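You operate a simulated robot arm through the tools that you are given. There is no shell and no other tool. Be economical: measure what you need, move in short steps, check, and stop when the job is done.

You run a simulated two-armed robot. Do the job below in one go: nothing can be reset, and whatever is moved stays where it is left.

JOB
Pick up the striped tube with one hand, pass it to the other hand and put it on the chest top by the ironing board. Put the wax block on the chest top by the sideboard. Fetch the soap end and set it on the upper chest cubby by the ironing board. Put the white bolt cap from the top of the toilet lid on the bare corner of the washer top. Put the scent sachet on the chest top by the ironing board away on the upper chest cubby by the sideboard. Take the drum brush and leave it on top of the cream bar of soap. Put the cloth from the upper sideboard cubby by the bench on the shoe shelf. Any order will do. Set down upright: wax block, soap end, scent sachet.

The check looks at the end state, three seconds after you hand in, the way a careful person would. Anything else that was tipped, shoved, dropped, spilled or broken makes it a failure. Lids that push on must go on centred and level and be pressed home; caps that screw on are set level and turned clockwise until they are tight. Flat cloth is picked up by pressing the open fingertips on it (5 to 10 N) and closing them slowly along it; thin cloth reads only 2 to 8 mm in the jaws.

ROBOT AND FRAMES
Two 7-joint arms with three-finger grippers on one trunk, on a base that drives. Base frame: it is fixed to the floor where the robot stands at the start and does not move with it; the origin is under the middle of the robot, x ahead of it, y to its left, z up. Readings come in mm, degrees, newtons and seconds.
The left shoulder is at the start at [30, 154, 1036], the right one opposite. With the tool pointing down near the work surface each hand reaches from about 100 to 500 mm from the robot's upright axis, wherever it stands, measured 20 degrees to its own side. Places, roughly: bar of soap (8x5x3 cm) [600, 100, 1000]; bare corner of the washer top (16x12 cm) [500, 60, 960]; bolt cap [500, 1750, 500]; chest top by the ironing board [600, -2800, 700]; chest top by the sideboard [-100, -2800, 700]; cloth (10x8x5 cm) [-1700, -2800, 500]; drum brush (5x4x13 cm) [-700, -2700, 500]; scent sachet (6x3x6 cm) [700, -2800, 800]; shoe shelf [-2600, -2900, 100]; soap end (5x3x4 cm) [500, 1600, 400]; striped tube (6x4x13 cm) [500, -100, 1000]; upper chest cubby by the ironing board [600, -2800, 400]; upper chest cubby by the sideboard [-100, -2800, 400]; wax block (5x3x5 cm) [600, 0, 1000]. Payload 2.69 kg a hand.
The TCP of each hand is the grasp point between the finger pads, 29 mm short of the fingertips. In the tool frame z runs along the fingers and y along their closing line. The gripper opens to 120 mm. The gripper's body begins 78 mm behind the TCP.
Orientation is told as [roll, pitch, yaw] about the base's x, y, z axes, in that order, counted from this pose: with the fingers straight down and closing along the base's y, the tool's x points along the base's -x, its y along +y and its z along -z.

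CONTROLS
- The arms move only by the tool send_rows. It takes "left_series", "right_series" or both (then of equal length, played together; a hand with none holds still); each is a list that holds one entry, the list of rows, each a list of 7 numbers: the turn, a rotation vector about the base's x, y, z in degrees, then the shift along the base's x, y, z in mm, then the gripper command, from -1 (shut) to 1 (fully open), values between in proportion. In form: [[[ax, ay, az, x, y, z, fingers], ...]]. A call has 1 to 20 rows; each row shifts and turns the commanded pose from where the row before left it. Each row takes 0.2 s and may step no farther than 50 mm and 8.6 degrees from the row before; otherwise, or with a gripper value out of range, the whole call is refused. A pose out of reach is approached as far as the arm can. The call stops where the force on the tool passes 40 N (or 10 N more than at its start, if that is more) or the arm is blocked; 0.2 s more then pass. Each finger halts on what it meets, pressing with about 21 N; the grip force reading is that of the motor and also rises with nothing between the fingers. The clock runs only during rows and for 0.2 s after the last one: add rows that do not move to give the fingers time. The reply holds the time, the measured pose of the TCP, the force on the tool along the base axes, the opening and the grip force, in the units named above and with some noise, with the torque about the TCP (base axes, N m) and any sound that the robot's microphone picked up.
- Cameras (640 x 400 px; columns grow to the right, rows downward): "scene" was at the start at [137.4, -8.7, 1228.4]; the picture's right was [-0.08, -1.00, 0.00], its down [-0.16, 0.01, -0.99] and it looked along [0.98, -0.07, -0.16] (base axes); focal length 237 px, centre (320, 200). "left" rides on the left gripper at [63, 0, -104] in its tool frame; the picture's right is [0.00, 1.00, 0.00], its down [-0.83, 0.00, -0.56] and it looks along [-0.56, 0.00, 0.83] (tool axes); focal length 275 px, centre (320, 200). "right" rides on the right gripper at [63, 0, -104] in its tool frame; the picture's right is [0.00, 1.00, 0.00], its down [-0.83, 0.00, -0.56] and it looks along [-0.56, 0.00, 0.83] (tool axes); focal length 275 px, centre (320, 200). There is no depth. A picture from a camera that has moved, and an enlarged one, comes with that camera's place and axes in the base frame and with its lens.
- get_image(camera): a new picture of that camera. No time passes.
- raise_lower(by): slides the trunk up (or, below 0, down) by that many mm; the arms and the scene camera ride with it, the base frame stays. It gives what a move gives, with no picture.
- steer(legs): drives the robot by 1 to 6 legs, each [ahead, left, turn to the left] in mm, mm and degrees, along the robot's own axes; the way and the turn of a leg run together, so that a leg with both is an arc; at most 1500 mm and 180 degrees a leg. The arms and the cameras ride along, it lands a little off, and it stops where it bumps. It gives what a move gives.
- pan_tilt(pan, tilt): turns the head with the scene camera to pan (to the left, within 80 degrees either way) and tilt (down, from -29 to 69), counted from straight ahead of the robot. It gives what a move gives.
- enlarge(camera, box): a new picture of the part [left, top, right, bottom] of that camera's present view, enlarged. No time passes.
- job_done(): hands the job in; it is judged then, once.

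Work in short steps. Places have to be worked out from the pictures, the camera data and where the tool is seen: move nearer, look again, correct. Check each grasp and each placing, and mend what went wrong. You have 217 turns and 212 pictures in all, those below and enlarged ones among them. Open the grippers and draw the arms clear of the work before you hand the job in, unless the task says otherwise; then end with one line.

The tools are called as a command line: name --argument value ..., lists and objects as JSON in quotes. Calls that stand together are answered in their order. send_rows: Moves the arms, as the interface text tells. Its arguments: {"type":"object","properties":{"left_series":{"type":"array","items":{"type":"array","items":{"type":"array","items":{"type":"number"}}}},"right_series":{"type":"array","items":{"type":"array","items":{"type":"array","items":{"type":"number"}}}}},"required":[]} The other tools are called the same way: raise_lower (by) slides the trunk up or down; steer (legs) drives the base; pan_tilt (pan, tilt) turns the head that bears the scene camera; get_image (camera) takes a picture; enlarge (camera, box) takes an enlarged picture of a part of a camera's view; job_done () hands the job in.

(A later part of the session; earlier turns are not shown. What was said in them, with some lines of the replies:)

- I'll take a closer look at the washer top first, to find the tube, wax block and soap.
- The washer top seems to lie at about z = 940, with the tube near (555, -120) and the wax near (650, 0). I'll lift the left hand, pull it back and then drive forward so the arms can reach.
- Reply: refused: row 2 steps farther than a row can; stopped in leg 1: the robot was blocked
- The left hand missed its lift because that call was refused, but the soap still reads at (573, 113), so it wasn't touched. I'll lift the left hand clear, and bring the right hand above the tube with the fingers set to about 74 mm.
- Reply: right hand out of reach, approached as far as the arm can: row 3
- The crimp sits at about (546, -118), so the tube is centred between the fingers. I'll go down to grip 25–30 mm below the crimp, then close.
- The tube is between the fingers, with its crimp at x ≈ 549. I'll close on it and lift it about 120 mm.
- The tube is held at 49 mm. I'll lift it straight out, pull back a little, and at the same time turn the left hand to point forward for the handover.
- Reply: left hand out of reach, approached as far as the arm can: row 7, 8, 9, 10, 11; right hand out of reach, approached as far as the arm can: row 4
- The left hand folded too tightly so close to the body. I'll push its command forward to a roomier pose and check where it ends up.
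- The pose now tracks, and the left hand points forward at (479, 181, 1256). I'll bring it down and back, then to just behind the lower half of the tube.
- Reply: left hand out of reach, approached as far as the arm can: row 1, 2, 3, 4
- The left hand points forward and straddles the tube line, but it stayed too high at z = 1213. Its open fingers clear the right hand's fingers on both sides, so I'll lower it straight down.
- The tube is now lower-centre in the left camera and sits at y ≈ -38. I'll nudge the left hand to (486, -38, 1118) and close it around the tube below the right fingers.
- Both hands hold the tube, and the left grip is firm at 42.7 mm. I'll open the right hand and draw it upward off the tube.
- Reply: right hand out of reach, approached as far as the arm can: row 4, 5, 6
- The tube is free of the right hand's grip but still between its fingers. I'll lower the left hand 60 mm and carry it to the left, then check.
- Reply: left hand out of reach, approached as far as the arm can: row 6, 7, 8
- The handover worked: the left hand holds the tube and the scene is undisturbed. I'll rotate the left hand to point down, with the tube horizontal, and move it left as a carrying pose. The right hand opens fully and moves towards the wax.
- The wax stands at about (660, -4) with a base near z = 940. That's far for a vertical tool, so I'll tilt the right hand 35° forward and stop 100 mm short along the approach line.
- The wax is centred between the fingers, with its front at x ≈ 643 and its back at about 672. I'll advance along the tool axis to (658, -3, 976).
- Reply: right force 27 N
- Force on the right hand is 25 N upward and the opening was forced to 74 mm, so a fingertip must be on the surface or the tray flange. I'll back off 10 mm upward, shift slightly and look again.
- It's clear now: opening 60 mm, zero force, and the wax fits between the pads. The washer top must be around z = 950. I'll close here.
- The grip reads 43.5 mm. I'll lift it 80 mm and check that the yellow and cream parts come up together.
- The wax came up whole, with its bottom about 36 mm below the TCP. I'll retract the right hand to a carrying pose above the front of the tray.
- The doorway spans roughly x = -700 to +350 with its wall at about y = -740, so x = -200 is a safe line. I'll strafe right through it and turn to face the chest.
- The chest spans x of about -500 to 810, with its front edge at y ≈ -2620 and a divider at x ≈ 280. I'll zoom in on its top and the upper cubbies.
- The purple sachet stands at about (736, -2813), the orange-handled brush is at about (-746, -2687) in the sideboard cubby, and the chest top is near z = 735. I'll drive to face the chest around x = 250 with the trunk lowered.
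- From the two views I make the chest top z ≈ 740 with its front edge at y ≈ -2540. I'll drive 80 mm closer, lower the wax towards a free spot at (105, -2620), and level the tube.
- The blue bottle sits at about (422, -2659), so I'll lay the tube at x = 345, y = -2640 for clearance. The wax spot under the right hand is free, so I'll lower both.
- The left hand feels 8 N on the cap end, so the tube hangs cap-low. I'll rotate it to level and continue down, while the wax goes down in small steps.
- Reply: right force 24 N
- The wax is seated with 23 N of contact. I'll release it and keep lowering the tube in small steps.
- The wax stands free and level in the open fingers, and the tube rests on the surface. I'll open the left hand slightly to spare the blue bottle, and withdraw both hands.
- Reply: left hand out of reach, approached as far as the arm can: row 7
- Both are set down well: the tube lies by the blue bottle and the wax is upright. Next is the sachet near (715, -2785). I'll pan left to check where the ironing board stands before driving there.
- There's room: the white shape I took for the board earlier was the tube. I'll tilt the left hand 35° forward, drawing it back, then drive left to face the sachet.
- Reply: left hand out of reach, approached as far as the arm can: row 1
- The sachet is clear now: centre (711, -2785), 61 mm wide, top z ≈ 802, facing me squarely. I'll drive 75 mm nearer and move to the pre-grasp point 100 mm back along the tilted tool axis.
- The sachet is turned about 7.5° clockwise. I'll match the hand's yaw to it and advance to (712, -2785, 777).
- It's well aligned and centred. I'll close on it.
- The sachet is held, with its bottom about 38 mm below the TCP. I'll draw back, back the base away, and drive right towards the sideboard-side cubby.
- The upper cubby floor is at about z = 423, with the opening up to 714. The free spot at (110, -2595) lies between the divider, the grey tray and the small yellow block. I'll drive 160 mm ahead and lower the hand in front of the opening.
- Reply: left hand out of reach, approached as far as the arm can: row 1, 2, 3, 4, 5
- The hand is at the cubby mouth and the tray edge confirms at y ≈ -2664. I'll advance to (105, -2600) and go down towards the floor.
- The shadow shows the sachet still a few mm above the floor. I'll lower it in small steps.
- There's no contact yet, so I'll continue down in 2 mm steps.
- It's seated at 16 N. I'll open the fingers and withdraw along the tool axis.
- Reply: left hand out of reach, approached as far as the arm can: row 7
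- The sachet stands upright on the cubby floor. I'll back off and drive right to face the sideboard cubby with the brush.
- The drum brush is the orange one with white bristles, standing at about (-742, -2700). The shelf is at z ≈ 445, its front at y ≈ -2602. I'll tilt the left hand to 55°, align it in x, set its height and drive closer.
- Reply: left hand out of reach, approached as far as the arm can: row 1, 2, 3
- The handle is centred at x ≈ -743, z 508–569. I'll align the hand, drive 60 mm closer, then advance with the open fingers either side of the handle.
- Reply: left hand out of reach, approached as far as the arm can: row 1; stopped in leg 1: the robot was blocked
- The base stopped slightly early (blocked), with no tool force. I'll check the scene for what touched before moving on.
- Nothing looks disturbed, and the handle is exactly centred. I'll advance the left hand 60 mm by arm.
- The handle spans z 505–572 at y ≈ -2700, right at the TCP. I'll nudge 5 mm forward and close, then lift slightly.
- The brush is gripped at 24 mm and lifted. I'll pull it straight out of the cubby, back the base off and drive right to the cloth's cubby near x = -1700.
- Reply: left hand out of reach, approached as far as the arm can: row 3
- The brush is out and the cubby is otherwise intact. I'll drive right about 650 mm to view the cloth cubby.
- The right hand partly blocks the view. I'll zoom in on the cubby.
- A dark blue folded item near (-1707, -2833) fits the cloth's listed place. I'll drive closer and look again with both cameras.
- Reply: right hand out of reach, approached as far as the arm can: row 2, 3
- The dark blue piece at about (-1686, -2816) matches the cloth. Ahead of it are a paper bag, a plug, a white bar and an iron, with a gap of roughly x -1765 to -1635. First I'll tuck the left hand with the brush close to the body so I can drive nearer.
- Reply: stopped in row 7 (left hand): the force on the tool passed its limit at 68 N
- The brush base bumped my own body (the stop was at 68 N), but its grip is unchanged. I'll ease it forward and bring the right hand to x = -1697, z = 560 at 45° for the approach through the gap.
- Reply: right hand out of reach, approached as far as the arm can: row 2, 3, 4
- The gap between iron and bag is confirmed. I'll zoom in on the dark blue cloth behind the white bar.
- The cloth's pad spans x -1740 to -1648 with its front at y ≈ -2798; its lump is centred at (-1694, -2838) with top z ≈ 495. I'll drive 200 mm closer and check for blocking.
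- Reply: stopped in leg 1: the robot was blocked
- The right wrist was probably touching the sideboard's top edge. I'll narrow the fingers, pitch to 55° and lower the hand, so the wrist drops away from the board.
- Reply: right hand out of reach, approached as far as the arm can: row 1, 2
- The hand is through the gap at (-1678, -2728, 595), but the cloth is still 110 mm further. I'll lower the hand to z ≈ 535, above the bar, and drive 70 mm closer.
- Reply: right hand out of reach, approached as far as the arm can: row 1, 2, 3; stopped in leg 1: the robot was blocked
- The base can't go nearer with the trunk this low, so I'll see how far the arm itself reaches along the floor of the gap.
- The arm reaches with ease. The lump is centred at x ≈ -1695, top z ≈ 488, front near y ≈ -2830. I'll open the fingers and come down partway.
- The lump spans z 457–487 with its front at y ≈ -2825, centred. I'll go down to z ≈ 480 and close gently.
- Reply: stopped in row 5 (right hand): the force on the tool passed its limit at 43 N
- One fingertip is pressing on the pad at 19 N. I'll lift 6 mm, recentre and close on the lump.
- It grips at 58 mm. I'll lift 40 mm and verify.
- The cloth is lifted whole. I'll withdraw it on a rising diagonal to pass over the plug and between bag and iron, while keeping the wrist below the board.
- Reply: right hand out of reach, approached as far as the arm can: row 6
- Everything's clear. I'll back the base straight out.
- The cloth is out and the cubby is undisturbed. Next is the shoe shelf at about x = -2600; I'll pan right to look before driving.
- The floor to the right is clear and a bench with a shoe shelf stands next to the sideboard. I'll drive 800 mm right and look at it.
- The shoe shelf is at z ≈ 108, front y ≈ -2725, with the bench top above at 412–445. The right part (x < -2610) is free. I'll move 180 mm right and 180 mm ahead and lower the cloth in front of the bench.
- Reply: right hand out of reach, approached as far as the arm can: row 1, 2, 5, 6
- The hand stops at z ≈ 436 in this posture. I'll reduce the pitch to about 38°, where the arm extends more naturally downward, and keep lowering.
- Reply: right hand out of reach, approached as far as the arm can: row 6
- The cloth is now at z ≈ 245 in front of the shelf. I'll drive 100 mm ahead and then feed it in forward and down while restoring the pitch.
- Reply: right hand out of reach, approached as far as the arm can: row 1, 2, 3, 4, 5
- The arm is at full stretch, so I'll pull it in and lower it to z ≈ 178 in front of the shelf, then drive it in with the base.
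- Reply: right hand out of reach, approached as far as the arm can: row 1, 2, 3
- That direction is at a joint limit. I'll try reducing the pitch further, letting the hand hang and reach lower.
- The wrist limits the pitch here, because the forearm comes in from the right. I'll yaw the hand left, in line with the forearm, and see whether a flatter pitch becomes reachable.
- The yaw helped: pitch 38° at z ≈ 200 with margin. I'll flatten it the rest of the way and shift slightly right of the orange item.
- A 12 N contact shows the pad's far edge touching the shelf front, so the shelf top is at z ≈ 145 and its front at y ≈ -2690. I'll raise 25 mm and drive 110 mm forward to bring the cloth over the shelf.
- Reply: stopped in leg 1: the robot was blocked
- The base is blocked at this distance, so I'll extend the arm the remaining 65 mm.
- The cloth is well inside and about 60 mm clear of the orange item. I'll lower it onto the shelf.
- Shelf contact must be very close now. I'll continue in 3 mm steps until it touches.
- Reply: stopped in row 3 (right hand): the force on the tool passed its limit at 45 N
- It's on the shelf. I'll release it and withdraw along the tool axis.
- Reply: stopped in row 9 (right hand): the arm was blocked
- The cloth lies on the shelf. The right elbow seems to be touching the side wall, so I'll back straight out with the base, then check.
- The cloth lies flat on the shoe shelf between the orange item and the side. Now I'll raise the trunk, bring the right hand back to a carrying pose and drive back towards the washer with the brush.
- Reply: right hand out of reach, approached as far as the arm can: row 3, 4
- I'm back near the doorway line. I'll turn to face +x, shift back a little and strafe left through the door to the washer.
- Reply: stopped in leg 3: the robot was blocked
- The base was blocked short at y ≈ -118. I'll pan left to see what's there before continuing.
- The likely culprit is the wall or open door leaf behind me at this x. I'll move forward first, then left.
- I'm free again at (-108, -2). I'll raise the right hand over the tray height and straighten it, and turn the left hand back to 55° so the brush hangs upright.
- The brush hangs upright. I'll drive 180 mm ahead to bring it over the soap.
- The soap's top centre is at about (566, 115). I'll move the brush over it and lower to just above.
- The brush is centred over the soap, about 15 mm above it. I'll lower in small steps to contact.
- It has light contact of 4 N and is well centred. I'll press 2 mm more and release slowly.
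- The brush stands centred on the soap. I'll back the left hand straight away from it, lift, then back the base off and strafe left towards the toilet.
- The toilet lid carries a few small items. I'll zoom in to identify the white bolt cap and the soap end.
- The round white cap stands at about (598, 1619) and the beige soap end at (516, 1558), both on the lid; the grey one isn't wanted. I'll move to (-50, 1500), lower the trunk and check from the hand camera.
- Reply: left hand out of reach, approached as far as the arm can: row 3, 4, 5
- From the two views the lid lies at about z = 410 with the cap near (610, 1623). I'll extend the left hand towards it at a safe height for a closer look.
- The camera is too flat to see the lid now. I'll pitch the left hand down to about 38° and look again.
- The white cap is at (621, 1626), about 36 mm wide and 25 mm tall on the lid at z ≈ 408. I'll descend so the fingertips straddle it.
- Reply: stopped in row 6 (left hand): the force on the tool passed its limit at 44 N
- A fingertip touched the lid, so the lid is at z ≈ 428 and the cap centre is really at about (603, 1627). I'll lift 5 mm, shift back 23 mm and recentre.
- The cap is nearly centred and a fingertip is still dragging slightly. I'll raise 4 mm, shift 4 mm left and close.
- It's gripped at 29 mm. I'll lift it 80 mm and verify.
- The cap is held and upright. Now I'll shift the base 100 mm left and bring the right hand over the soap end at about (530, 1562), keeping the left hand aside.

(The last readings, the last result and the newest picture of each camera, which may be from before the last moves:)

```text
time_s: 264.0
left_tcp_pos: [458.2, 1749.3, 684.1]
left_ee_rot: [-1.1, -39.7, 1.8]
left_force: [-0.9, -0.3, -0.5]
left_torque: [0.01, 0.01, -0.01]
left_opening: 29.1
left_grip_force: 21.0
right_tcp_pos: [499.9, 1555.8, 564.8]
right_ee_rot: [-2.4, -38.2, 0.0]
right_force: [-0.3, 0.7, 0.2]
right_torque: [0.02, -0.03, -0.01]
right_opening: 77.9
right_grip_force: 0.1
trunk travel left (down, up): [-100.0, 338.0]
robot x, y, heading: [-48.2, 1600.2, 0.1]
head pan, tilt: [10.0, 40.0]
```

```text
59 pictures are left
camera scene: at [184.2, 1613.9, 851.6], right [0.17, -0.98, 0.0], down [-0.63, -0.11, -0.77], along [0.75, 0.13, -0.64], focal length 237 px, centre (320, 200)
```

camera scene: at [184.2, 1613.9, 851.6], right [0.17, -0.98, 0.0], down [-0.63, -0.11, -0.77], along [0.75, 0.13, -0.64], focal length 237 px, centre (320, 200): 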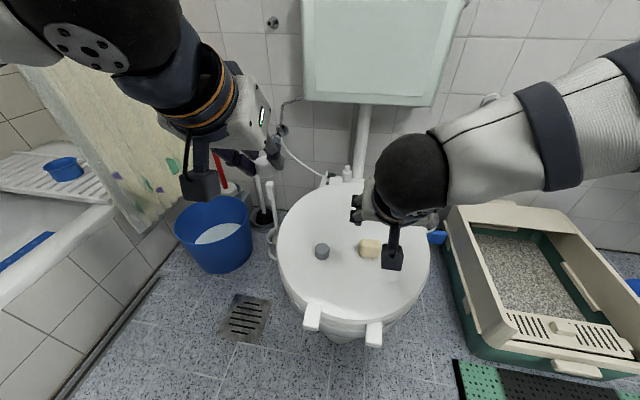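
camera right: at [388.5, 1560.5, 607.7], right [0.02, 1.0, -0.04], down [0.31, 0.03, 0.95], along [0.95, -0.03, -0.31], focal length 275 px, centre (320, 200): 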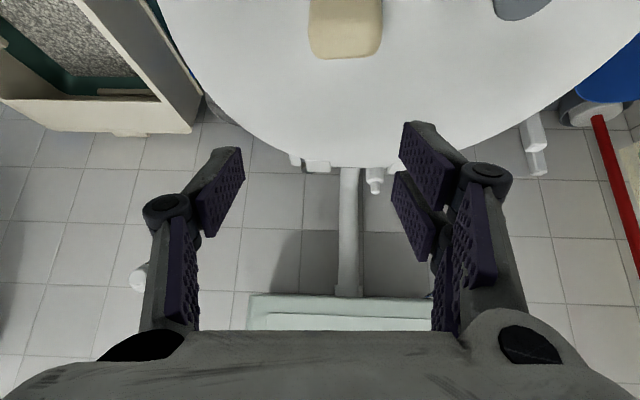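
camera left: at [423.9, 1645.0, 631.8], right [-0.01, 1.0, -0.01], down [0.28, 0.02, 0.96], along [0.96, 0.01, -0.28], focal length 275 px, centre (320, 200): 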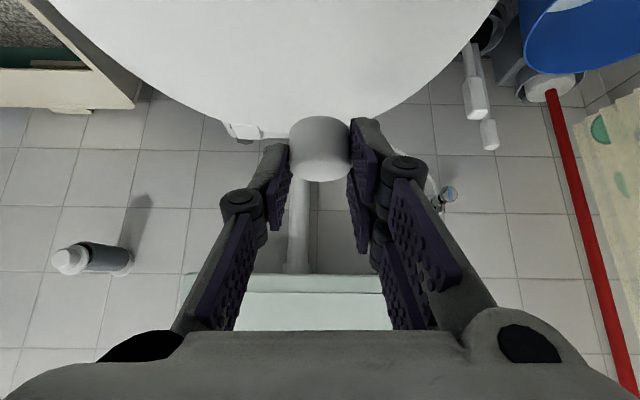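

The soap end is about 47 mm wide, centred at roughly (515, 1567). I'll level the roll and descend beside it.

send_rows --right_series '[[[2.4, 0, 0, 4, 6, -30, 0.3], [0, 0, 0, 3, 5, -30, 0.3], [0, 0, 0, 0, 0, -25, 0.3], [0, 0, 0, 0, 0, -12, 0.3], [0, 0, 0, 0, 0, 0, 0.3]]]'

get_image --camera "right"

```text
time_s: 265.2
left_tcp_pos: [459.2, 1749.5, 684.2]
left_ee_rot: [-1.3, -39.7, 1.7]
left_force: [-0.2, -0.5, -0.3]
left_torque: [0.02, -0.01, -0.02]
left_opening: 29.0
left_grip_force: 21.2
right_tcp_pos: [506.9, 1567.7, 467.5]
right_ee_rot: [0.7, -38.3, -1.9]
right_force: [0.1, 0.5, -0.7]
right_torque: [0.0, 0.03, 0.01]
right_opening: 77.9
right_grip_force: 0.1
trunk travel left (down, up): [-100.0, 338.0]
robot x, y, heading: [-58.0, 1602.0, 0.2]
head pan, tilt: [10.0, 40.0]
```

```text
58 pictures are left
camera right: at [393.8, 1570.5, 511.7], right [0.02, 1.0, 0.01], down [0.31, -0.01, 0.95], along [0.95, -0.02, -0.31], focal length 275 px, centre (320, 200)
```

right: 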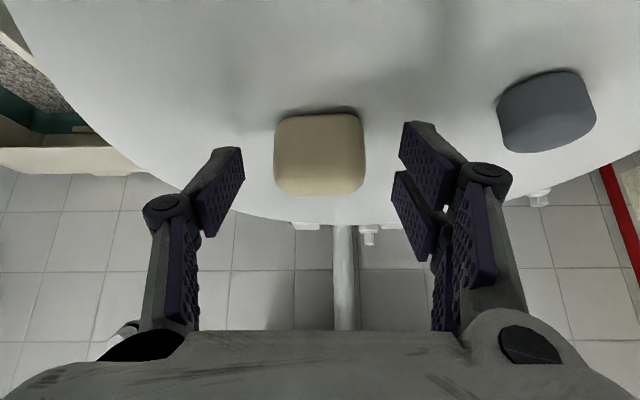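

The soap's front base is at x ≈ 510, so its centre is at about (526, 1568). I'll move 7 mm forward and 4 mm down, then close.

send_rows --right_series '[[[0, 0, 0, 7, 0, -2, 0.3], [0, 0, 0, 0, 0, -2, 0.3], [0, 0, 0, 0, 0, 0, 0.1], [0, 0, 0, 0, 0, 0, -0.1], [0, 0, 0, 0, 0, 0, -0.3], [0, 0, 0, 0, 0, 0, -0.5], [0, 0, 0, 0, 0, 0, -0.5], [0, 0, 0, 0, 0, 20, -0.5], [0, 0, 0, 0, 0, 30, -0.5], [0, 0, 0, 0, 0, 0, -0.5]]]'

get_image --camera "right"

```text
time_s: 267.4
left_tcp_pos: [458.9, 1749.3, 683.7]
left_ee_rot: [-1.2, -39.8, 1.9]
left_force: [0.4, -0.3, 0.6]
left_torque: [0.0, 0.02, 0.0]
left_opening: 29.2
left_grip_force: 20.4
right_tcp_pos: [513.5, 1566.3, 515.0]
right_ee_rot: [0.6, -38.3, -2.0]
right_force: [1.1, 0.0, -0.5]
right_torque: [0.02, -0.01, 0.01]
right_opening: 44.9
right_grip_force: 20.9
trunk travel left (down, up): [-100.0, 338.0]
robot x, y, heading: [-54.2, 1598.9, 0.2]
head pan, tilt: [10.0, 40.0]
```

```text
57 pictures are left
camera right: at [400.2, 1569.9, 558.5], right [0.02, 1.0, 0.01], down [0.31, -0.01, 0.95], along [0.95, -0.02, -0.31], focal length 275 px, centre (320, 200)
```

right: 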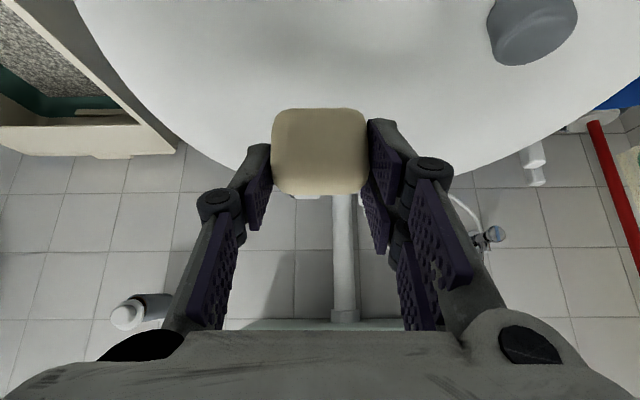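

The soap end is held, with its bottom about 35 mm below the TCP. I'll lift it, raise the trunk, back away from the toilet and strafe right to the washer.

send_rows --right_series '[[[0, 0, 0, -10, 0, 40, -0.5], [0, 0, 0, -20, -20, 40, -0.5], [0, 0, 0, -20, -20, 40, -0.5], [0, 0, 0, 0, -20, 40, -0.5], [0, 0, 0, 0, -20, 40, -0.5], [0, 0, 0, 0, -20, 40, -0.5], [0, 0, 0, 0, 0, 0, -0.5]]]'

raise_lower --by 300

steer --legs '[[-105, 0, 0], [0, -1400, 0], [0, -200, 0]]'

pan_tilt --pan 5 --tilt 35

get_image --camera "scene"

```text
time_s: 269.0
left_tcp_pos: [459.0, 1748.0, 684.6]
left_ee_rot: [-1.1, -39.7, 1.8]
left_force: [0.4, 0.1, -0.5]
left_torque: [0.02, -0.04, 0.02]
left_opening: 29.2
left_grip_force: 20.9
right_tcp_pos: [463.9, 1469.2, 754.9]
right_ee_rot: [0.7, -38.3, -1.9]
right_force: [-1.0, -0.5, -1.4]
right_torque: [-0.05, -0.01, 0.01]
right_opening: 45.2
right_grip_force: 21.2
trunk travel left (down, up): [-100.0, 338.0]
robot x, y, heading: [-57.5, 1602.2, 0.1]
head pan, tilt: [10.0, 40.0]
```

```text
time_s: 272.0
left_tcp_pos: [459.2, 1749.4, 983.6]
left_ee_rot: [-1.2, -39.6, 1.9]
left_force: [0.7, 0.0, -1.0]
left_torque: [0.02, 0.0, -0.02]
left_opening: 29.1
left_grip_force: 20.7
right_tcp_pos: [463.2, 1467.8, 1055.1]
right_ee_rot: [0.7, -38.3, -1.9]
right_force: [1.0, 0.3, -0.5]
right_torque: [0.01, -0.04, -0.01]
right_opening: 45.0
right_grip_force: 20.4
trunk travel left (down, up): [-400.0, 38.0]
robot x, y, heading: [-53.6, 1600.6, 0.0]
head pan, tilt: [10.0, 40.0]
```

```text
time_s: 285.7
left_tcp_pos: [333.2, 115.2, 984.2]
left_ee_rot: [-1.1, -39.7, 0.6]
left_force: [-0.7, -0.8, 0.1]
left_torque: [0.04, 0.02, -0.01]
left_opening: 29.1
left_grip_force: 20.6
right_tcp_pos: [331.0, -165.6, 1056.2]
right_ee_rot: [0.7, -38.4, -3.4]
right_force: [0.0, -0.7, 0.0]
right_torque: [-0.01, -0.05, 0.0]
right_opening: 45.2
right_grip_force: 20.5
trunk travel left (down, up): [-400.0, 38.0]
robot x, y, heading: [-182.0, -25.1, -1.1]
head pan, tilt: [10.0, 40.0]
```

```text
time_s: 286.3
left_tcp_pos: [333.4, 115.8, 983.8]
left_ee_rot: [-1.2, -39.7, 0.4]
left_force: [0.6, 0.3, -0.5]
left_torque: [0.01, -0.01, 0.0]
left_opening: 28.7
left_grip_force: 21.4
right_tcp_pos: [330.9, -164.9, 1056.2]
right_ee_rot: [0.7, -38.3, -3.3]
right_force: [1.0, 0.5, -0.6]
right_torque: [0.0, 0.0, 0.01]
right_opening: 45.3
right_grip_force: 21.2
trunk travel left (down, up): [-400.0, 38.0]
robot x, y, heading: [-184.5, -18.6, -1.4]
head pan, tilt: [5.0, 35.0]
```

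```text
56 pictures are left
camera scene: at [-50.5, -17.6, 1186.7], right [0.06, -1.0, 0.0], down [-0.57, -0.04, -0.82], along [0.82, 0.05, -0.57], focal length 237 px, centre (320, 200)
```

scene: 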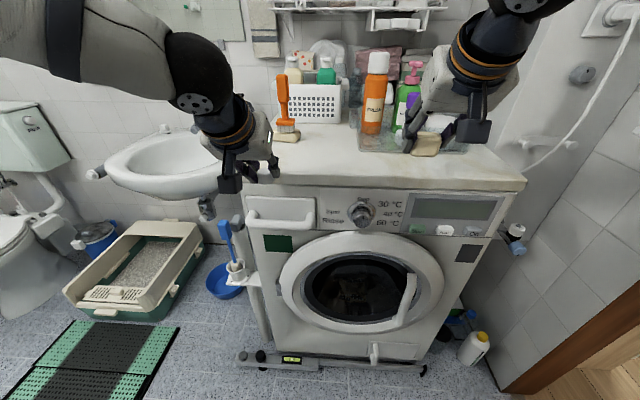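

The brush still stands on the soap. I'll raise both hands, shift the cap to y ≈ 55, turn out the small heading error and drive 145 mm ahead.

send_rows --left_series '[[[0, 0, 0, 0, -20, 25, -0.7], [0, 0, 0, 0, -20, 25, -0.7], [0, 0, 0, 0, -20, 10, -0.7], [0, 0, 0, 0, 0, 0, -0.7]]]' --right_series '[[[0, 0, 0, 0, 0, 40, -0.5], [0, 0, 0, 0, 0, 40, -0.5], [0, 0, 0, 0, 0, 30, -0.5], [0, 0, 0, 0, 0, 0, -0.5]]]'

steer --legs '[[145, 0, 1.3]]'

get_image --camera "left"

get_image --camera "scene"

```text
time_s: 287.3
left_tcp_pos: [334.6, 54.9, 1043.2]
left_ee_rot: [-1.2, -39.7, 0.5]
left_force: [1.0, 0.6, -0.7]
left_torque: [0.01, -0.02, -0.02]
left_opening: 29.3
left_grip_force: 20.9
right_tcp_pos: [331.9, -164.8, 1166.6]
right_ee_rot: [0.8, -38.3, -3.3]
right_force: [0.1, -0.4, -0.3]
right_torque: [0.02, -0.02, 0.0]
right_opening: 45.0
right_grip_force: 21.0
trunk travel left (down, up): [-400.0, 38.0]
robot x, y, heading: [-180.5, -20.8, -1.1]
head pan, tilt: [5.0, 35.0]
```

```text
time_s: 288.7
left_tcp_pos: [475.9, 65.0, 1042.9]
left_ee_rot: [-1.2, -39.6, 1.6]
left_force: [0.2, 0.0, -1.3]
left_torque: [0.0, 0.0, 0.01]
left_opening: 28.9
left_grip_force: 21.4
right_tcp_pos: [478.3, -155.4, 1166.4]
right_ee_rot: [0.6, -38.4, -2.1]
right_force: [0.2, -0.9, -0.6]
right_torque: [0.01, 0.0, -0.02]
right_opening: 45.0
right_grip_force: 21.1
trunk travel left (down, up): [-400.0, 38.0]
robot x, y, heading: [-42.3, -23.1, -0.2]
head pan, tilt: [5.0, 35.0]
```

```text
55 pictures are left
camera left: at [363.4, 63.1, 1082.5], right [-0.01, 1.0, -0.01], down [0.28, 0.02, 0.96], along [0.96, 0.01, -0.28], focal length 275 px, centre (320, 200)
```

left: 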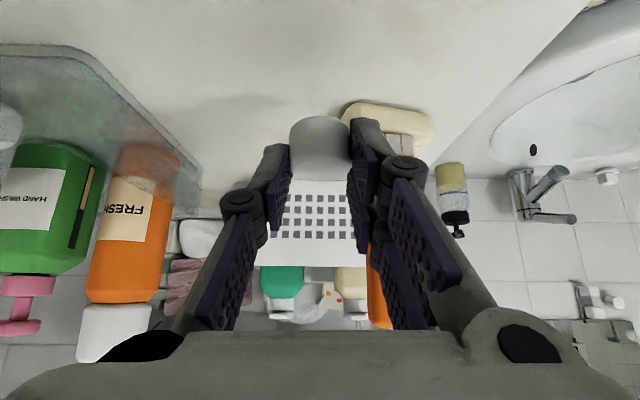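

```text
54 pictures are left
camera scene: at [93.8, -16.7, 1186.7], right [0.09, -1.0, 0.0], down [-0.57, -0.05, -0.82], along [0.82, 0.07, -0.57], focal length 237 px, centre (320, 200)
```

scene: 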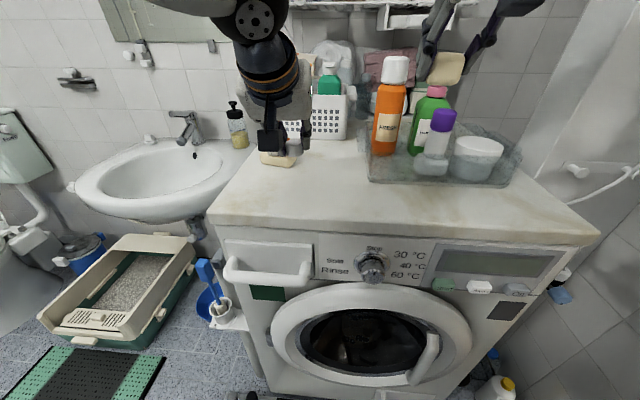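

The spot below is bare. I'll lower the cap onto it around (480, 52).

send_rows --left_series '[[[0, 0, 0, -8, -12, -20, -0.7], [0, 0, 0, 0, 0, -20, -0.7], [0, 0, 0, 0, 0, -10, -0.7], [0, 0, 0, 0, 0, -4, -0.7], [0, 0, 0, 0, 0, 0, -0.7]]]'

get_image --camera "left"

```text
time_s: 289.9
left_tcp_pos: [468.9, 53.2, 988.7]
left_ee_rot: [-1.2, -39.6, 1.6]
left_force: [-0.5, -0.1, -0.2]
left_torque: [-0.02, 0.0, 0.01]
left_opening: 29.3
left_grip_force: 21.3
right_tcp_pos: [478.9, -155.8, 1165.8]
right_ee_rot: [0.6, -38.3, -2.1]
right_force: [-0.6, 0.4, -0.2]
right_torque: [-0.02, 0.0, 0.01]
right_opening: 45.2
right_grip_force: 21.3
trunk travel left (down, up): [-400.0, 38.0]
robot x, y, heading: [-41.1, -18.2, -0.1]
head pan, tilt: [5.0, 35.0]
```

```text
53 pictures are left
camera left: at [354.1, 51.2, 1029.2], right [-0.01, 1.0, -0.01], down [0.28, 0.02, 0.96], along [0.96, 0.01, -0.28], focal length 275 px, centre (320, 200)
```

left: 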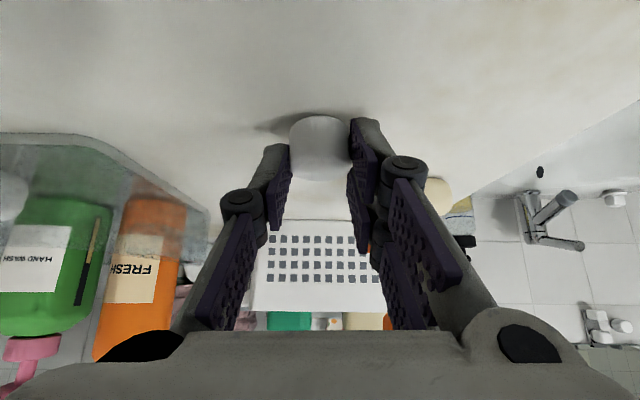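

Almost there. I'll lower in 2–3 mm steps to feel the contact.

send_rows --left_series '[[[0, 0, 0, 0, 0, -3, -0.7], [0, 0, 0, 0, 0, -2, -0.7], [0, 0, 0, 0, 0, -2, -0.7], [0, 0, 0, 0, 0, 0, -0.7]]]'

```text
time_s: 290.9
left_tcp_pos: [467.0, 53.2, 985.9]
left_ee_rot: [-1.3, -40.1, 1.7]
left_force: [-0.4, 3.7, 20.7]
left_torque: [0.51, -0.09, 0.02]
left_opening: 29.1
left_grip_force: 21.3
right_tcp_pos: [477.6, -154.6, 1166.8]
right_ee_rot: [0.8, -38.5, -2.2]
right_force: [-0.3, 0.1, -0.7]
right_torque: [-0.01, 0.03, 0.01]
right_opening: 45.3
right_grip_force: 20.9
trunk travel left (down, up): [-400.0, 38.0]
robot x, y, heading: [-38.5, -22.1, -0.1]
head pan, tilt: [5.0, 35.0]
```

It's in contact with the surface. I'll ease up 1–2 mm, open and draw back along the tool axis.

send_rows --left_series '[[[0, 0, 0, 0, 0, 2, -0.7], [0, 0, 0, 0, 0, 0, -0.4], [0, 0, 0, 0, 0, 0, -0.1], [0, 0, 0, 0, 0, 0, 0], [0, 0, 0, 0, 0, 0, 0], [0, 0, 0, -8, 0, 12, 0], [0, 0, 0, -20, 0, 25, 0], [0, 0, 0, -30, 0, 35, 0], [0, 0, 0, 0, 0, 0, 0]]]'

get_image --camera "left"

get_image --camera "scene"

```text
time_s: 292.9
left_tcp_pos: [408.7, 54.1, 1055.8]
left_ee_rot: [-1.1, -39.7, 1.6]
left_force: [0.2, -0.3, 0.4]
left_torque: [0.02, -0.02, 0.0]
left_opening: 59.9
left_grip_force: 0.0
right_tcp_pos: [477.7, -155.9, 1166.2]
right_ee_rot: [0.7, -38.3, -2.1]
right_force: [-0.1, 0.4, -0.9]
right_torque: [0.01, 0.03, 0.01]
right_opening: 45.1
right_grip_force: 20.9
trunk travel left (down, up): [-400.0, 38.0]
robot x, y, heading: [-39.0, -24.8, -0.1]
head pan, tilt: [5.0, 35.0]
```

```text
52 pictures are left
camera left: at [296.4, 52.4, 1095.1], right [-0.01, 1.0, -0.01], down [0.28, 0.02, 0.96], along [0.96, 0.01, -0.28], focal length 275 px, centre (320, 200)
```

left: 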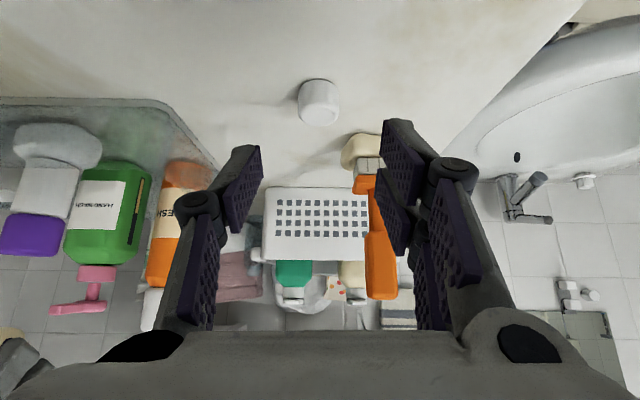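

```text
51 pictures are left
camera scene: at [93.4, -16.9, 1186.6], right [0.09, -1.0, 0.0], down [-0.57, -0.05, -0.82], along [0.82, 0.07, -0.57], focal length 237 px, centre (320, 200)
```

scene: 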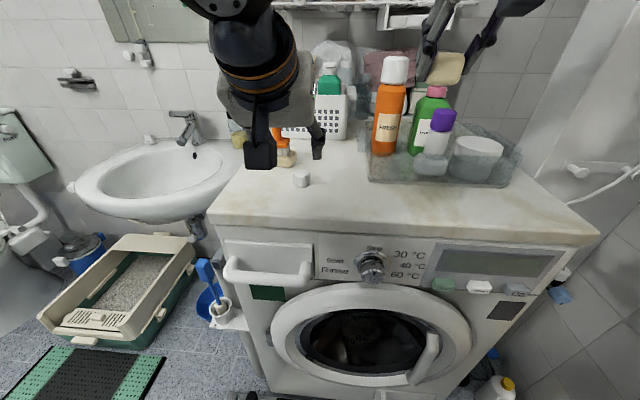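

The cap is on the bare corner, and brush and soap are intact. Last item: the soap end goes to the upper chest cubby by the ironing board. I'll back off, strafe through the door and turn to face the chest.

steer --legs '[[-150, 0, 0], [0, -1480, 0], [0, 0, -90], [0, 740, 0]]'

raise_lower --by -385

pan_tilt --pan 0 --tilt 20

get_image --camera "scene"

```text
time_s: 299.1
left_tcp_pos: [257.2, -490.2, 1055.9]
left_ee_rot: [-1.2, -39.9, 1.4]
left_force: [0.2, 0.0, 0.4]
left_torque: [-0.02, 0.01, -0.01]
left_opening: 59.8
left_grip_force: 0.1
right_tcp_pos: [324.3, -688.4, 1167.2]
right_ee_rot: [1.7, -38.6, -1.3]
right_force: [1.2, 1.6, 0.0]
right_torque: [0.02, -0.01, 0.01]
right_opening: 45.1
right_grip_force: 20.9
trunk travel left (down, up): [-400.0, 38.0]
robot x, y, heading: [-191.4, -563.9, -0.5]
head pan, tilt: [5.0, 35.0]
stopped in leg 2: the force on the tool passed its limit at 58 N (the readings are from after the stop); the commanded pose is now the measured one
```

```text
time_s: 300.7
left_tcp_pos: [255.9, -492.1, 918.4]
left_ee_rot: [-1.1, -39.4, 1.4]
left_force: [0.1, -0.5, 0.2]
left_torque: [-0.02, 0.02, 0.04]
left_opening: 59.8
left_grip_force: 0.1
right_tcp_pos: [320.5, -688.0, 1041.9]
right_ee_rot: [3.2, -39.9, -2.0]
right_force: [-23.9, -2.0, 14.0]
right_torque: [0.4, -0.31, 0.5]
right_opening: 45.1
right_grip_force: 21.1
trunk travel left (down, up): [-265.0, 173.0]
robot x, y, heading: [-189.8, -567.3, -0.4]
head pan, tilt: [5.0, 35.0]
stopped: the force on the tool passed its limit at 73 N (the readings are from after the stop); the commanded pose is now the measured one
```

```text
time_s: 301.4
left_tcp_pos: [256.9, -490.6, 920.3]
left_ee_rot: [-1.2, -39.4, 1.3]
left_force: [0.2, 0.0, 0.2]
left_torque: [0.02, -0.01, 0.0]
left_opening: 59.9
left_grip_force: 0.0
right_tcp_pos: [321.2, -687.7, 1041.8]
right_ee_rot: [3.0, -39.8, -2.1]
right_force: [-29.6, -1.6, 14.3]
right_torque: [0.37, -0.29, 0.76]
right_opening: 45.2
right_grip_force: 20.7
trunk travel left (down, up): [-265.0, 173.0]
robot x, y, heading: [-190.8, -567.6, -0.6]
head pan, tilt: [0.0, 20.0]
```

```text
50 pictures are left
camera scene: at [-1.7, -567.9, 1062.9], right [-0.01, -1.0, 0.0], down [-0.34, 0.0, -0.94], along [0.94, -0.01, -0.34], focal length 237 px, centre (320, 200)
```

scene: 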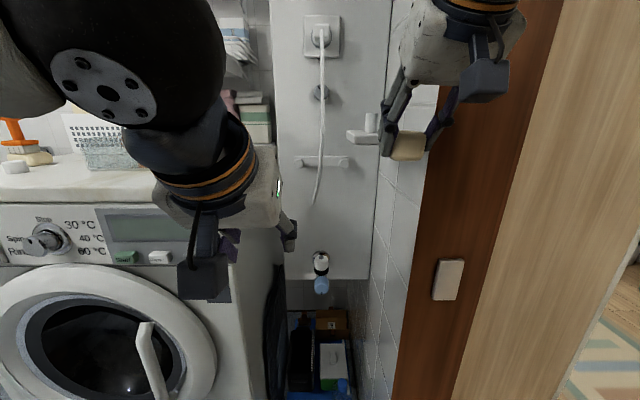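

The right hand caught the door frame, since it was reaching too far forward; the soap is still gripped. I'll back off diagonally and raise the trunk again.

steer --legs '[[-30, 60, 0]]'

get_image --camera "right"

```text
time_s: 302.6
left_tcp_pos: [230.4, -430.7, 917.2]
left_ee_rot: [-1.1, -39.2, 1.5]
left_force: [0.0, 0.1, 0.0]
left_torque: [-0.03, -0.04, 0.03]
left_opening: 59.7
left_grip_force: 0.0
right_tcp_pos: [297.0, -626.0, 1040.9]
right_ee_rot: [3.0, -39.6, -2.1]
right_force: [-0.7, 0.8, -0.3]
right_torque: [-0.03, 0.02, -0.01]
right_opening: 44.9
right_grip_force: 20.4
trunk travel left (down, up): [-265.0, 173.0]
robot x, y, heading: [-219.7, -505.8, -0.3]
head pan, tilt: [0.0, 20.0]
```

```text
49 pictures are left
camera right: at [183.5, -627.3, 1080.0], right [0.0, 1.0, 0.04], down [0.28, -0.03, 0.96], along [0.96, 0.01, -0.28], focal length 275 px, centre (320, 200)
```

right: 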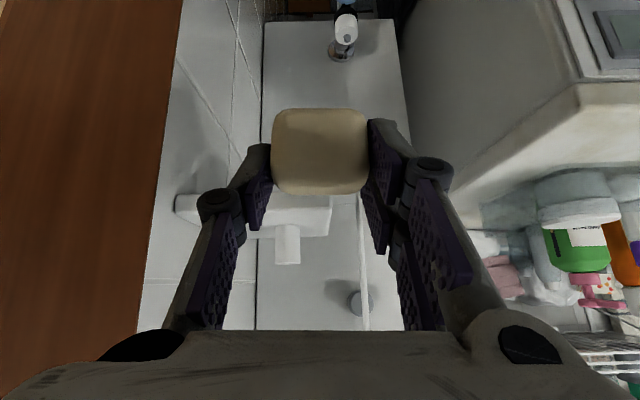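

The soap is still well held. I'll pull the right hand in about 120 mm before passing the doorway.

send_rows --right_series '[[[0, 0, 0, -35, 0, 20, -0.5], [0, 0, 0, -40, 0, 20, -0.5], [0, 0, 0, -40, 0, 10, -0.5], [0, 0, 0, 0, 0, 0, -0.5]]]' --left_series '[[[0, 0, 0, -20, 0, 20, 0], [0, 0, 0, -20, 0, 20, 0], [0, 0, 0, -20, 0, 20, 0], [0, 0, 0, 0, 0, 0, 0]]]'

get_image --camera "scene"

```text
time_s: 303.6
left_tcp_pos: [169.3, -430.6, 976.1]
left_ee_rot: [-1.2, -39.0, 1.7]
left_force: [0.0, -0.1, 0.3]
left_torque: [0.02, -0.01, -0.02]
left_opening: 59.8
left_grip_force: 0.2
right_tcp_pos: [181.9, -626.1, 1091.1]
right_ee_rot: [2.8, -39.6, -2.2]
right_force: [0.3, -0.3, -0.5]
right_torque: [-0.01, -0.03, 0.0]
right_opening: 45.1
right_grip_force: 21.0
trunk travel left (down, up): [-265.0, 173.0]
robot x, y, heading: [-223.2, -503.5, -0.3]
head pan, tilt: [0.0, 20.0]
```

```text
48 pictures are left
camera scene: at [-26.0, -507.3, 1066.2], right [0.0, -1.0, 0.0], down [-0.3, 0.0, -0.95], along [0.95, 0.0, -0.3], focal length 237 px, centre (320, 200)
```

scene: 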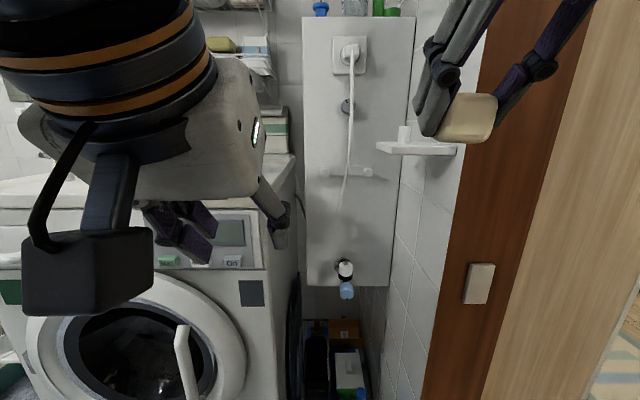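

The hands are clear of the frame now. I'll strafe on through the doorway.

steer --legs '[[0, -980, 0]]'

```text
time_s: 311.6
left_tcp_pos: [160.0, -1431.1, 976.7]
left_ee_rot: [-1.1, -39.2, 0.9]
left_force: [0.8, 0.1, -0.1]
left_torque: [0.01, -0.02, 0.03]
left_opening: 59.8
left_grip_force: 0.0
right_tcp_pos: [171.9, -1627.0, 1091.7]
right_ee_rot: [2.9, -39.6, -2.5]
right_force: [0.3, -0.2, -0.4]
right_torque: [0.03, 0.0, 0.0]
right_opening: 45.1
right_grip_force: 20.6
trunk travel left (down, up): [-265.0, 173.0]
robot x, y, heading: [-234.2, -1499.7, -0.6]
head pan, tilt: [0.0, 20.0]
```

I'm through the doorway. Next I'll turn to face the chest and strafe left (+x) to about x = 560.

steer --legs '[[0, 0, -89.4], [0, 790, 0]]'

raise_lower --by -240

get_image --camera "scene"

```text
time_s: 320.6
left_tcp_pos: [527.8, -1886.1, 974.8]
left_ee_rot: [-0.6, -39.1, -87.0]
left_force: [0.0, 0.6, -0.4]
left_torque: [-0.02, 0.03, 0.01]
left_opening: 59.9
left_grip_force: 0.0
right_tcp_pos: [330.7, -1903.7, 1090.7]
right_ee_rot: [3.3, -39.7, -90.7]
right_force: [-0.5, 0.1, -0.8]
right_torque: [-0.01, -0.03, 0.04]
right_opening: 45.4
right_grip_force: 20.8
trunk travel left (down, up): [-265.0, 173.0]
robot x, y, heading: [447.8, -1496.6, -88.5]
head pan, tilt: [0.0, 20.0]
stopped in leg 2: the robot was blocked; the commanded pose is now the measured one
```

```text
time_s: 323.1
left_tcp_pos: [529.8, -1926.1, 714.7]
left_ee_rot: [-1.5, -34.1, -85.4]
left_force: [0.6, -0.7, 0.4]
left_torque: [-0.01, 0.02, -0.01]
left_opening: 60.2
left_grip_force: 0.1
right_tcp_pos: [333.9, -2007.5, 756.6]
right_ee_rot: [3.2, -26.2, -90.5]
right_force: [-0.8, 0.3, -0.4]
right_torque: [0.0, 0.0, -0.02]
right_opening: 45.0
right_grip_force: 20.6
trunk travel left (down, up): [-25.0, 413.0]
robot x, y, heading: [449.6, -1497.3, -88.7]
head pan, tilt: [0.0, 20.0]
```

```text
47 pictures are left
camera scene: at [460.7, -1783.6, 830.2], right [-0.98, -0.18, -0.01], down [0.01, 0.03, -1.0], along [0.18, -0.98, -0.03], focal length 237 px, centre (320, 200)
```

scene: 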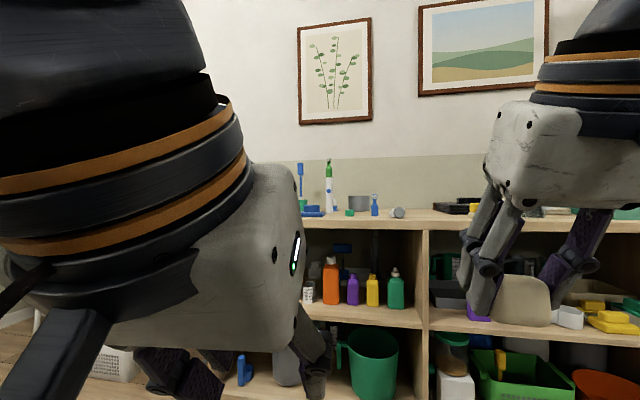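

A wardrobe on the left blocks further strafing here; x ≈ 450–480 is good enough. I'll drive 470 mm ahead and pan to see the cubby front.

steer --legs '[[470, 0, -1.3]]'

send_rows --right_series '[[[-4, 0, 0, 0, 0, -30, -0.5], [-4, 0, 0, 0, 0, -40, -0.5], [-4, 0, 0, 0, 0, -40, -0.5], [0, 0, 0, 0, 0, -40, -0.5], [0, 0, 0, 0, 0, -40, -0.5], [0, 0, 0, 0, 0, 0, -0.5]]]'

get_image --camera "right"

```text
time_s: 325.9
left_tcp_pos: [525.3, -2387.4, 721.1]
left_ee_rot: [-1.7, -35.0, -87.4]
left_force: [0.1, 0.0, 0.4]
left_torque: [-0.02, 0.01, -0.02]
left_opening: 59.9
left_grip_force: 0.0
right_tcp_pos: [326.9, -2462.7, 766.6]
right_ee_rot: [2.4, -27.1, -92.2]
right_force: [-0.4, 0.1, 0.0]
right_torque: [-0.01, -0.03, 0.01]
right_opening: 45.2
right_grip_force: 21.0
trunk travel left (down, up): [-25.0, 413.0]
robot x, y, heading: [452.9, -1968.7, -90.5]
head pan, tilt: [0.0, 20.0]
```

```text
time_s: 327.3
left_tcp_pos: [525.3, -2388.9, 719.8]
left_ee_rot: [-1.8, -34.5, -87.0]
left_force: [0.0, -0.1, 0.2]
left_torque: [0.01, -0.01, 0.0]
left_opening: 59.9
left_grip_force: 0.0
right_tcp_pos: [329.2, -2465.5, 575.3]
right_ee_rot: [3.1, -39.3, -92.5]
right_force: [-0.2, 0.0, -0.3]
right_torque: [-0.01, 0.01, 0.04]
right_opening: 45.4
right_grip_force: 20.6
trunk travel left (down, up): [-25.0, 413.0]
robot x, y, heading: [455.1, -1970.9, -90.6]
head pan, tilt: [0.0, 20.0]
```

```text
46 pictures are left
camera right: at [328.4, -2348.7, 617.0], right [1.0, -0.01, 0.04], down [-0.04, -0.29, 0.96], along [0.01, -0.96, -0.29], focal length 275 px, centre (320, 200)
```

right: 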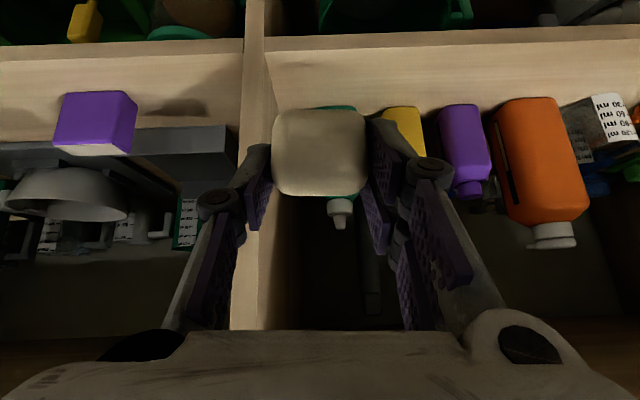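

The strip in front of the bottles is free from y ≈ -2549 to -2620, and the sachet still stands upright next door. I'll level the hand, shift to x ≈ 385, lower it and drive 60 mm in.

send_rows --right_series '[[[1, 2, 0, 18, 0, -20, -0.5], [0, 0, 0, 18, 0, -25, -0.5], [0, 0, 0, 18, 0, -25, -0.5], [0, 0, 0, 0, 0, 0, -0.5]]]'

steer --legs '[[60, 0, 0]]'

get_image --camera "right"

get_image --camera "scene"

```text
time_s: 328.3
left_tcp_pos: [526.5, -2389.1, 719.1]
left_ee_rot: [-1.8, -34.8, -86.9]
left_force: [0.4, -0.3, -0.6]
left_torque: [0.0, -0.03, 0.02]
left_opening: 60.0
left_grip_force: 0.0
right_tcp_pos: [381.2, -2464.7, 505.7]
right_ee_rot: [0.5, -38.3, -90.9]
right_force: [-0.1, -0.5, -0.5]
right_torque: [0.0, 0.02, -0.01]
right_opening: 45.4
right_grip_force: 21.4
trunk travel left (down, up): [-25.0, 413.0]
robot x, y, heading: [450.2, -1971.8, -90.5]
head pan, tilt: [0.0, 20.0]
```

```text
time_s: 329.2
left_tcp_pos: [525.8, -2447.4, 720.1]
left_ee_rot: [-1.8, -34.5, -87.0]
left_force: [0.4, 0.2, 0.4]
left_torque: [0.02, -0.01, 0.02]
left_opening: 60.0
left_grip_force: 0.0
right_tcp_pos: [380.8, -2523.1, 507.4]
right_ee_rot: [0.5, -38.3, -91.0]
right_force: [0.3, 0.6, 0.1]
right_torque: [0.0, 0.03, -0.02]
right_opening: 45.3
right_grip_force: 21.0
trunk travel left (down, up): [-25.0, 413.0]
robot x, y, heading: [449.8, -2031.6, -90.5]
head pan, tilt: [0.0, 20.0]
```

```text
45 pictures are left
camera right: at [382.2, -2407.8, 549.1], right [1.0, -0.01, 0.0], down [-0.01, -0.31, 0.95], along [-0.01, -0.95, -0.31], focal length 275 px, centre (320, 200)
```

right: 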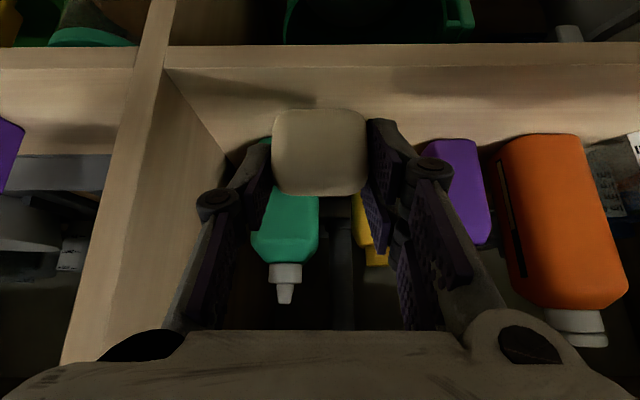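

```text
44 pictures are left
camera scene: at [457.7, -2301.6, 836.1], right [-0.99, -0.1, 0.0], down [0.0, 0.01, -1.0], along [0.1, -0.99, -0.01], focal length 237 px, centre (320, 200)
```

scene: 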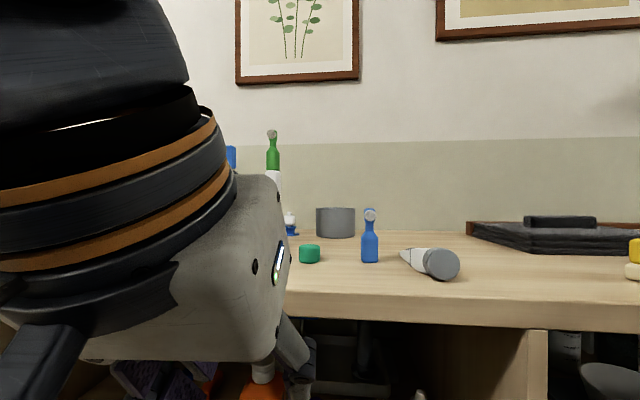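

The path is clear and the bottles' fronts sit at y ≈ -2620. I'll advance 42 mm and lower towards the shelf.

send_rows --right_series '[[[0, 0, 0, 2, -20, -10, -0.5], [0, 0, 0, 2, -20, -15, -0.5], [0, 0, 0, 0, 0, -15, -0.5], [0, 0, 0, 0, 0, -5, -0.5], [0, 0, 0, 0, 0, 0, -0.5]]]'

get_image --camera "right"

```text
time_s: 330.4
left_tcp_pos: [525.1, -2449.7, 717.8]
left_ee_rot: [-1.8, -34.1, -86.9]
left_force: [-0.2, -0.3, 0.6]
left_torque: [0.02, 0.01, -0.03]
left_opening: 60.1
left_grip_force: 0.1
right_tcp_pos: [384.9, -2562.7, 459.6]
right_ee_rot: [0.5, -38.3, -90.9]
right_force: [-0.4, 1.2, -0.8]
right_torque: [-0.01, -0.03, 0.01]
right_opening: 45.2
right_grip_force: 21.4
trunk travel left (down, up): [-25.0, 413.0]
robot x, y, heading: [455.2, -2029.9, -90.7]
head pan, tilt: [0.0, 20.0]
```

```text
43 pictures are left
camera right: at [386.6, -2447.8, 503.7], right [1.0, -0.01, 0.0], down [-0.01, -0.31, 0.95], along [-0.01, -0.95, -0.31], focal length 275 px, centre (320, 200)
```

right: 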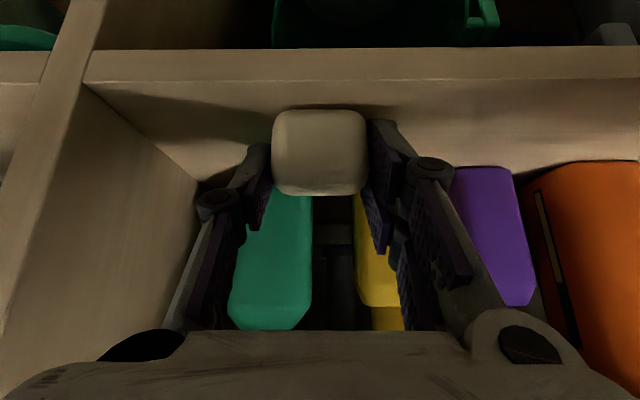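

The soap is over the free strip and close to the floor. I'll lower in 2 mm steps to contact.

send_rows --right_series '[[[0, 0, 0, 0, 0, -2, -0.5], [0, 0, 0, 0, 0, -2, -0.5], [0, 0, 0, 0, 0, -2, -0.5], [0, 0, 0, 0, 0, 0, -0.5]]]'

```text
time_s: 331.4
left_tcp_pos: [525.4, -2448.6, 718.7]
left_ee_rot: [-1.8, -34.1, -86.7]
left_force: [-0.8, 0.5, 0.0]
left_torque: [-0.01, 0.0, -0.01]
left_opening: 60.0
left_grip_force: 0.1
right_tcp_pos: [384.5, -2562.5, 457.1]
right_ee_rot: [0.5, -38.5, -90.9]
right_force: [2.4, -2.0, 15.3]
right_torque: [-0.33, -0.02, 0.03]
right_opening: 45.3
right_grip_force: 21.3
trunk travel left (down, up): [-25.0, 413.0]
robot x, y, heading: [454.3, -2030.5, -90.7]
head pan, tilt: [0.0, 20.0]
```

It's seated at 15 N. I'll open and withdraw along the tool axis.

send_rows --right_series '[[[0, 0, 0, 0, 0, 1, -0.3], [0, 0, 0, 0, 0, 1, -0.1], [0, 0, 0, 0, 0, 0, 0.1], [0, 0, 0, 0, 0, 0, 0.1], [0, 0, 0, 0, 10, 13, 0.1], [0, 0, 0, 0, 20, 25, 0.1], [0, 0, 0, 0, 25, 25, 0.1], [0, 0, 0, 0, 0, 0, 0.1]]]'

get_image --camera "right"

```text
time_s: 333.2
left_tcp_pos: [524.9, -2450.2, 719.1]
left_ee_rot: [-1.8, -34.1, -86.7]
left_force: [-0.4, 0.4, 0.4]
left_torque: [-0.01, -0.03, 0.03]
left_opening: 59.7
left_grip_force: 0.0
right_tcp_pos: [382.7, -2505.9, 522.5]
right_ee_rot: [0.4, -38.4, -90.8]
right_force: [0.2, 0.1, -1.0]
right_torque: [0.02, -0.01, -0.04]
right_opening: 66.1
right_grip_force: 0.1
trunk travel left (down, up): [-25.0, 413.0]
robot x, y, heading: [449.9, -2029.7, -90.5]
head pan, tilt: [0.0, 20.0]
```

```text
42 pictures are left
camera right: at [385.7, -2390.9, 565.3], right [1.0, -0.01, 0.0], down [-0.01, -0.31, 0.95], along [-0.01, -0.95, -0.31], focal length 275 px, centre (320, 200)
```

right: 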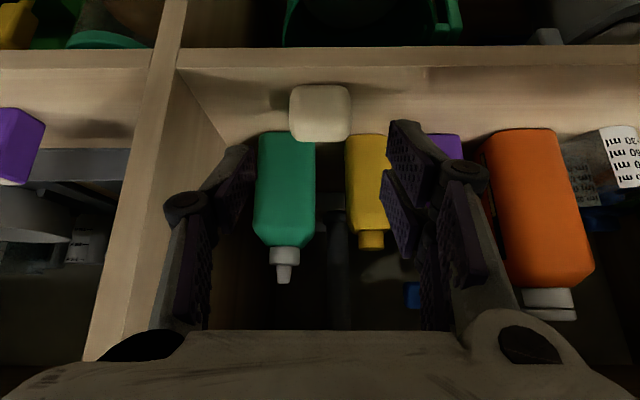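

The soap end stands on the shelf in front of the bottles. I'll back away and take a final look at the chest.

steer --legs '[[-420, 0, 0]]'

raise_lower --by 250

pan_tilt --pan -10 --tilt 30

get_image --camera "scene"

```text
time_s: 335.8
left_tcp_pos: [530.1, -2026.9, 717.5]
left_ee_rot: [-1.9, -34.1, -86.7]
left_force: [-1.4, 0.5, -0.3]
left_torque: [0.02, -0.01, 0.02]
left_opening: 59.9
left_grip_force: 0.1
right_tcp_pos: [388.9, -2085.5, 521.7]
right_ee_rot: [0.5, -38.2, -90.9]
right_force: [0.0, 0.0, -0.1]
right_torque: [0.03, 0.0, 0.02]
right_opening: 66.1
right_grip_force: 0.1
trunk travel left (down, up): [-25.0, 413.0]
robot x, y, heading: [456.1, -1605.7, -90.4]
head pan, tilt: [0.0, 20.0]
```

```text
time_s: 338.4
left_tcp_pos: [530.2, -2028.5, 967.7]
left_ee_rot: [-1.8, -34.2, -86.6]
left_force: [-0.9, 0.0, 0.5]
left_torque: [0.03, 0.0, -0.03]
left_opening: 59.9
left_grip_force: 0.0
right_tcp_pos: [388.3, -2085.2, 771.0]
right_ee_rot: [0.5, -38.3, -90.8]
right_force: [-0.2, -0.6, -0.2]
right_torque: [0.0, -0.01, 0.02]
right_opening: 65.7
right_grip_force: 0.0
trunk travel left (down, up): [-275.0, 163.0]
robot x, y, heading: [456.7, -1606.8, -90.4]
head pan, tilt: [0.0, 20.0]
```

```text
time_s: 339.1
left_tcp_pos: [529.8, -2028.1, 967.1]
left_ee_rot: [-1.9, -34.1, -86.7]
left_force: [-0.4, 0.9, -0.5]
left_torque: [-0.01, 0.04, -0.03]
left_opening: 59.9
left_grip_force: 0.1
right_tcp_pos: [387.7, -2085.8, 771.6]
right_ee_rot: [0.5, -38.3, -90.8]
right_force: [-0.4, 0.8, -0.8]
right_torque: [-0.02, -0.02, 0.0]
right_opening: 65.9
right_grip_force: 0.0
trunk travel left (down, up): [-275.0, 163.0]
robot x, y, heading: [452.8, -1606.2, -90.4]
head pan, tilt: [-10.0, 30.0]
```

```text
41 pictures are left
camera scene: at [437.4, -1798.1, 1055.9], right [-0.98, 0.18, 0.0], down [0.09, 0.49, -0.87], along [-0.16, -0.85, -0.5], focal length 237 px, centre (320, 200)
```

scene: 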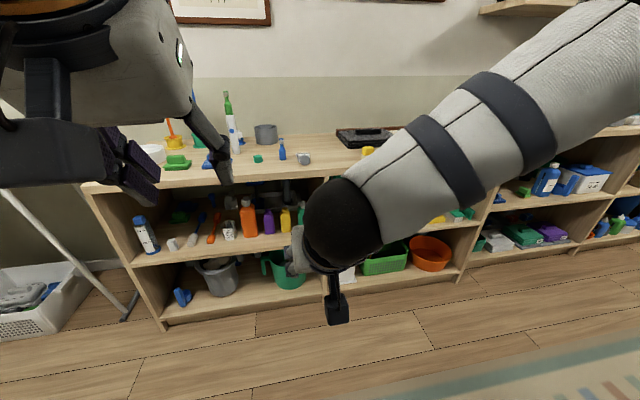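

Everything I can see is in place: tube, wax, sachet and soap end set down, grippers open and clear of the work. I'm handing in.

job_done

```text
The job is handed in.
```

I've handed the job in with all seven items at their places, and the wax block, sachet and soap end standing upright. The base was blocked several times while driving and the right hand hit the door frame once, but I saw nothing else displaced.
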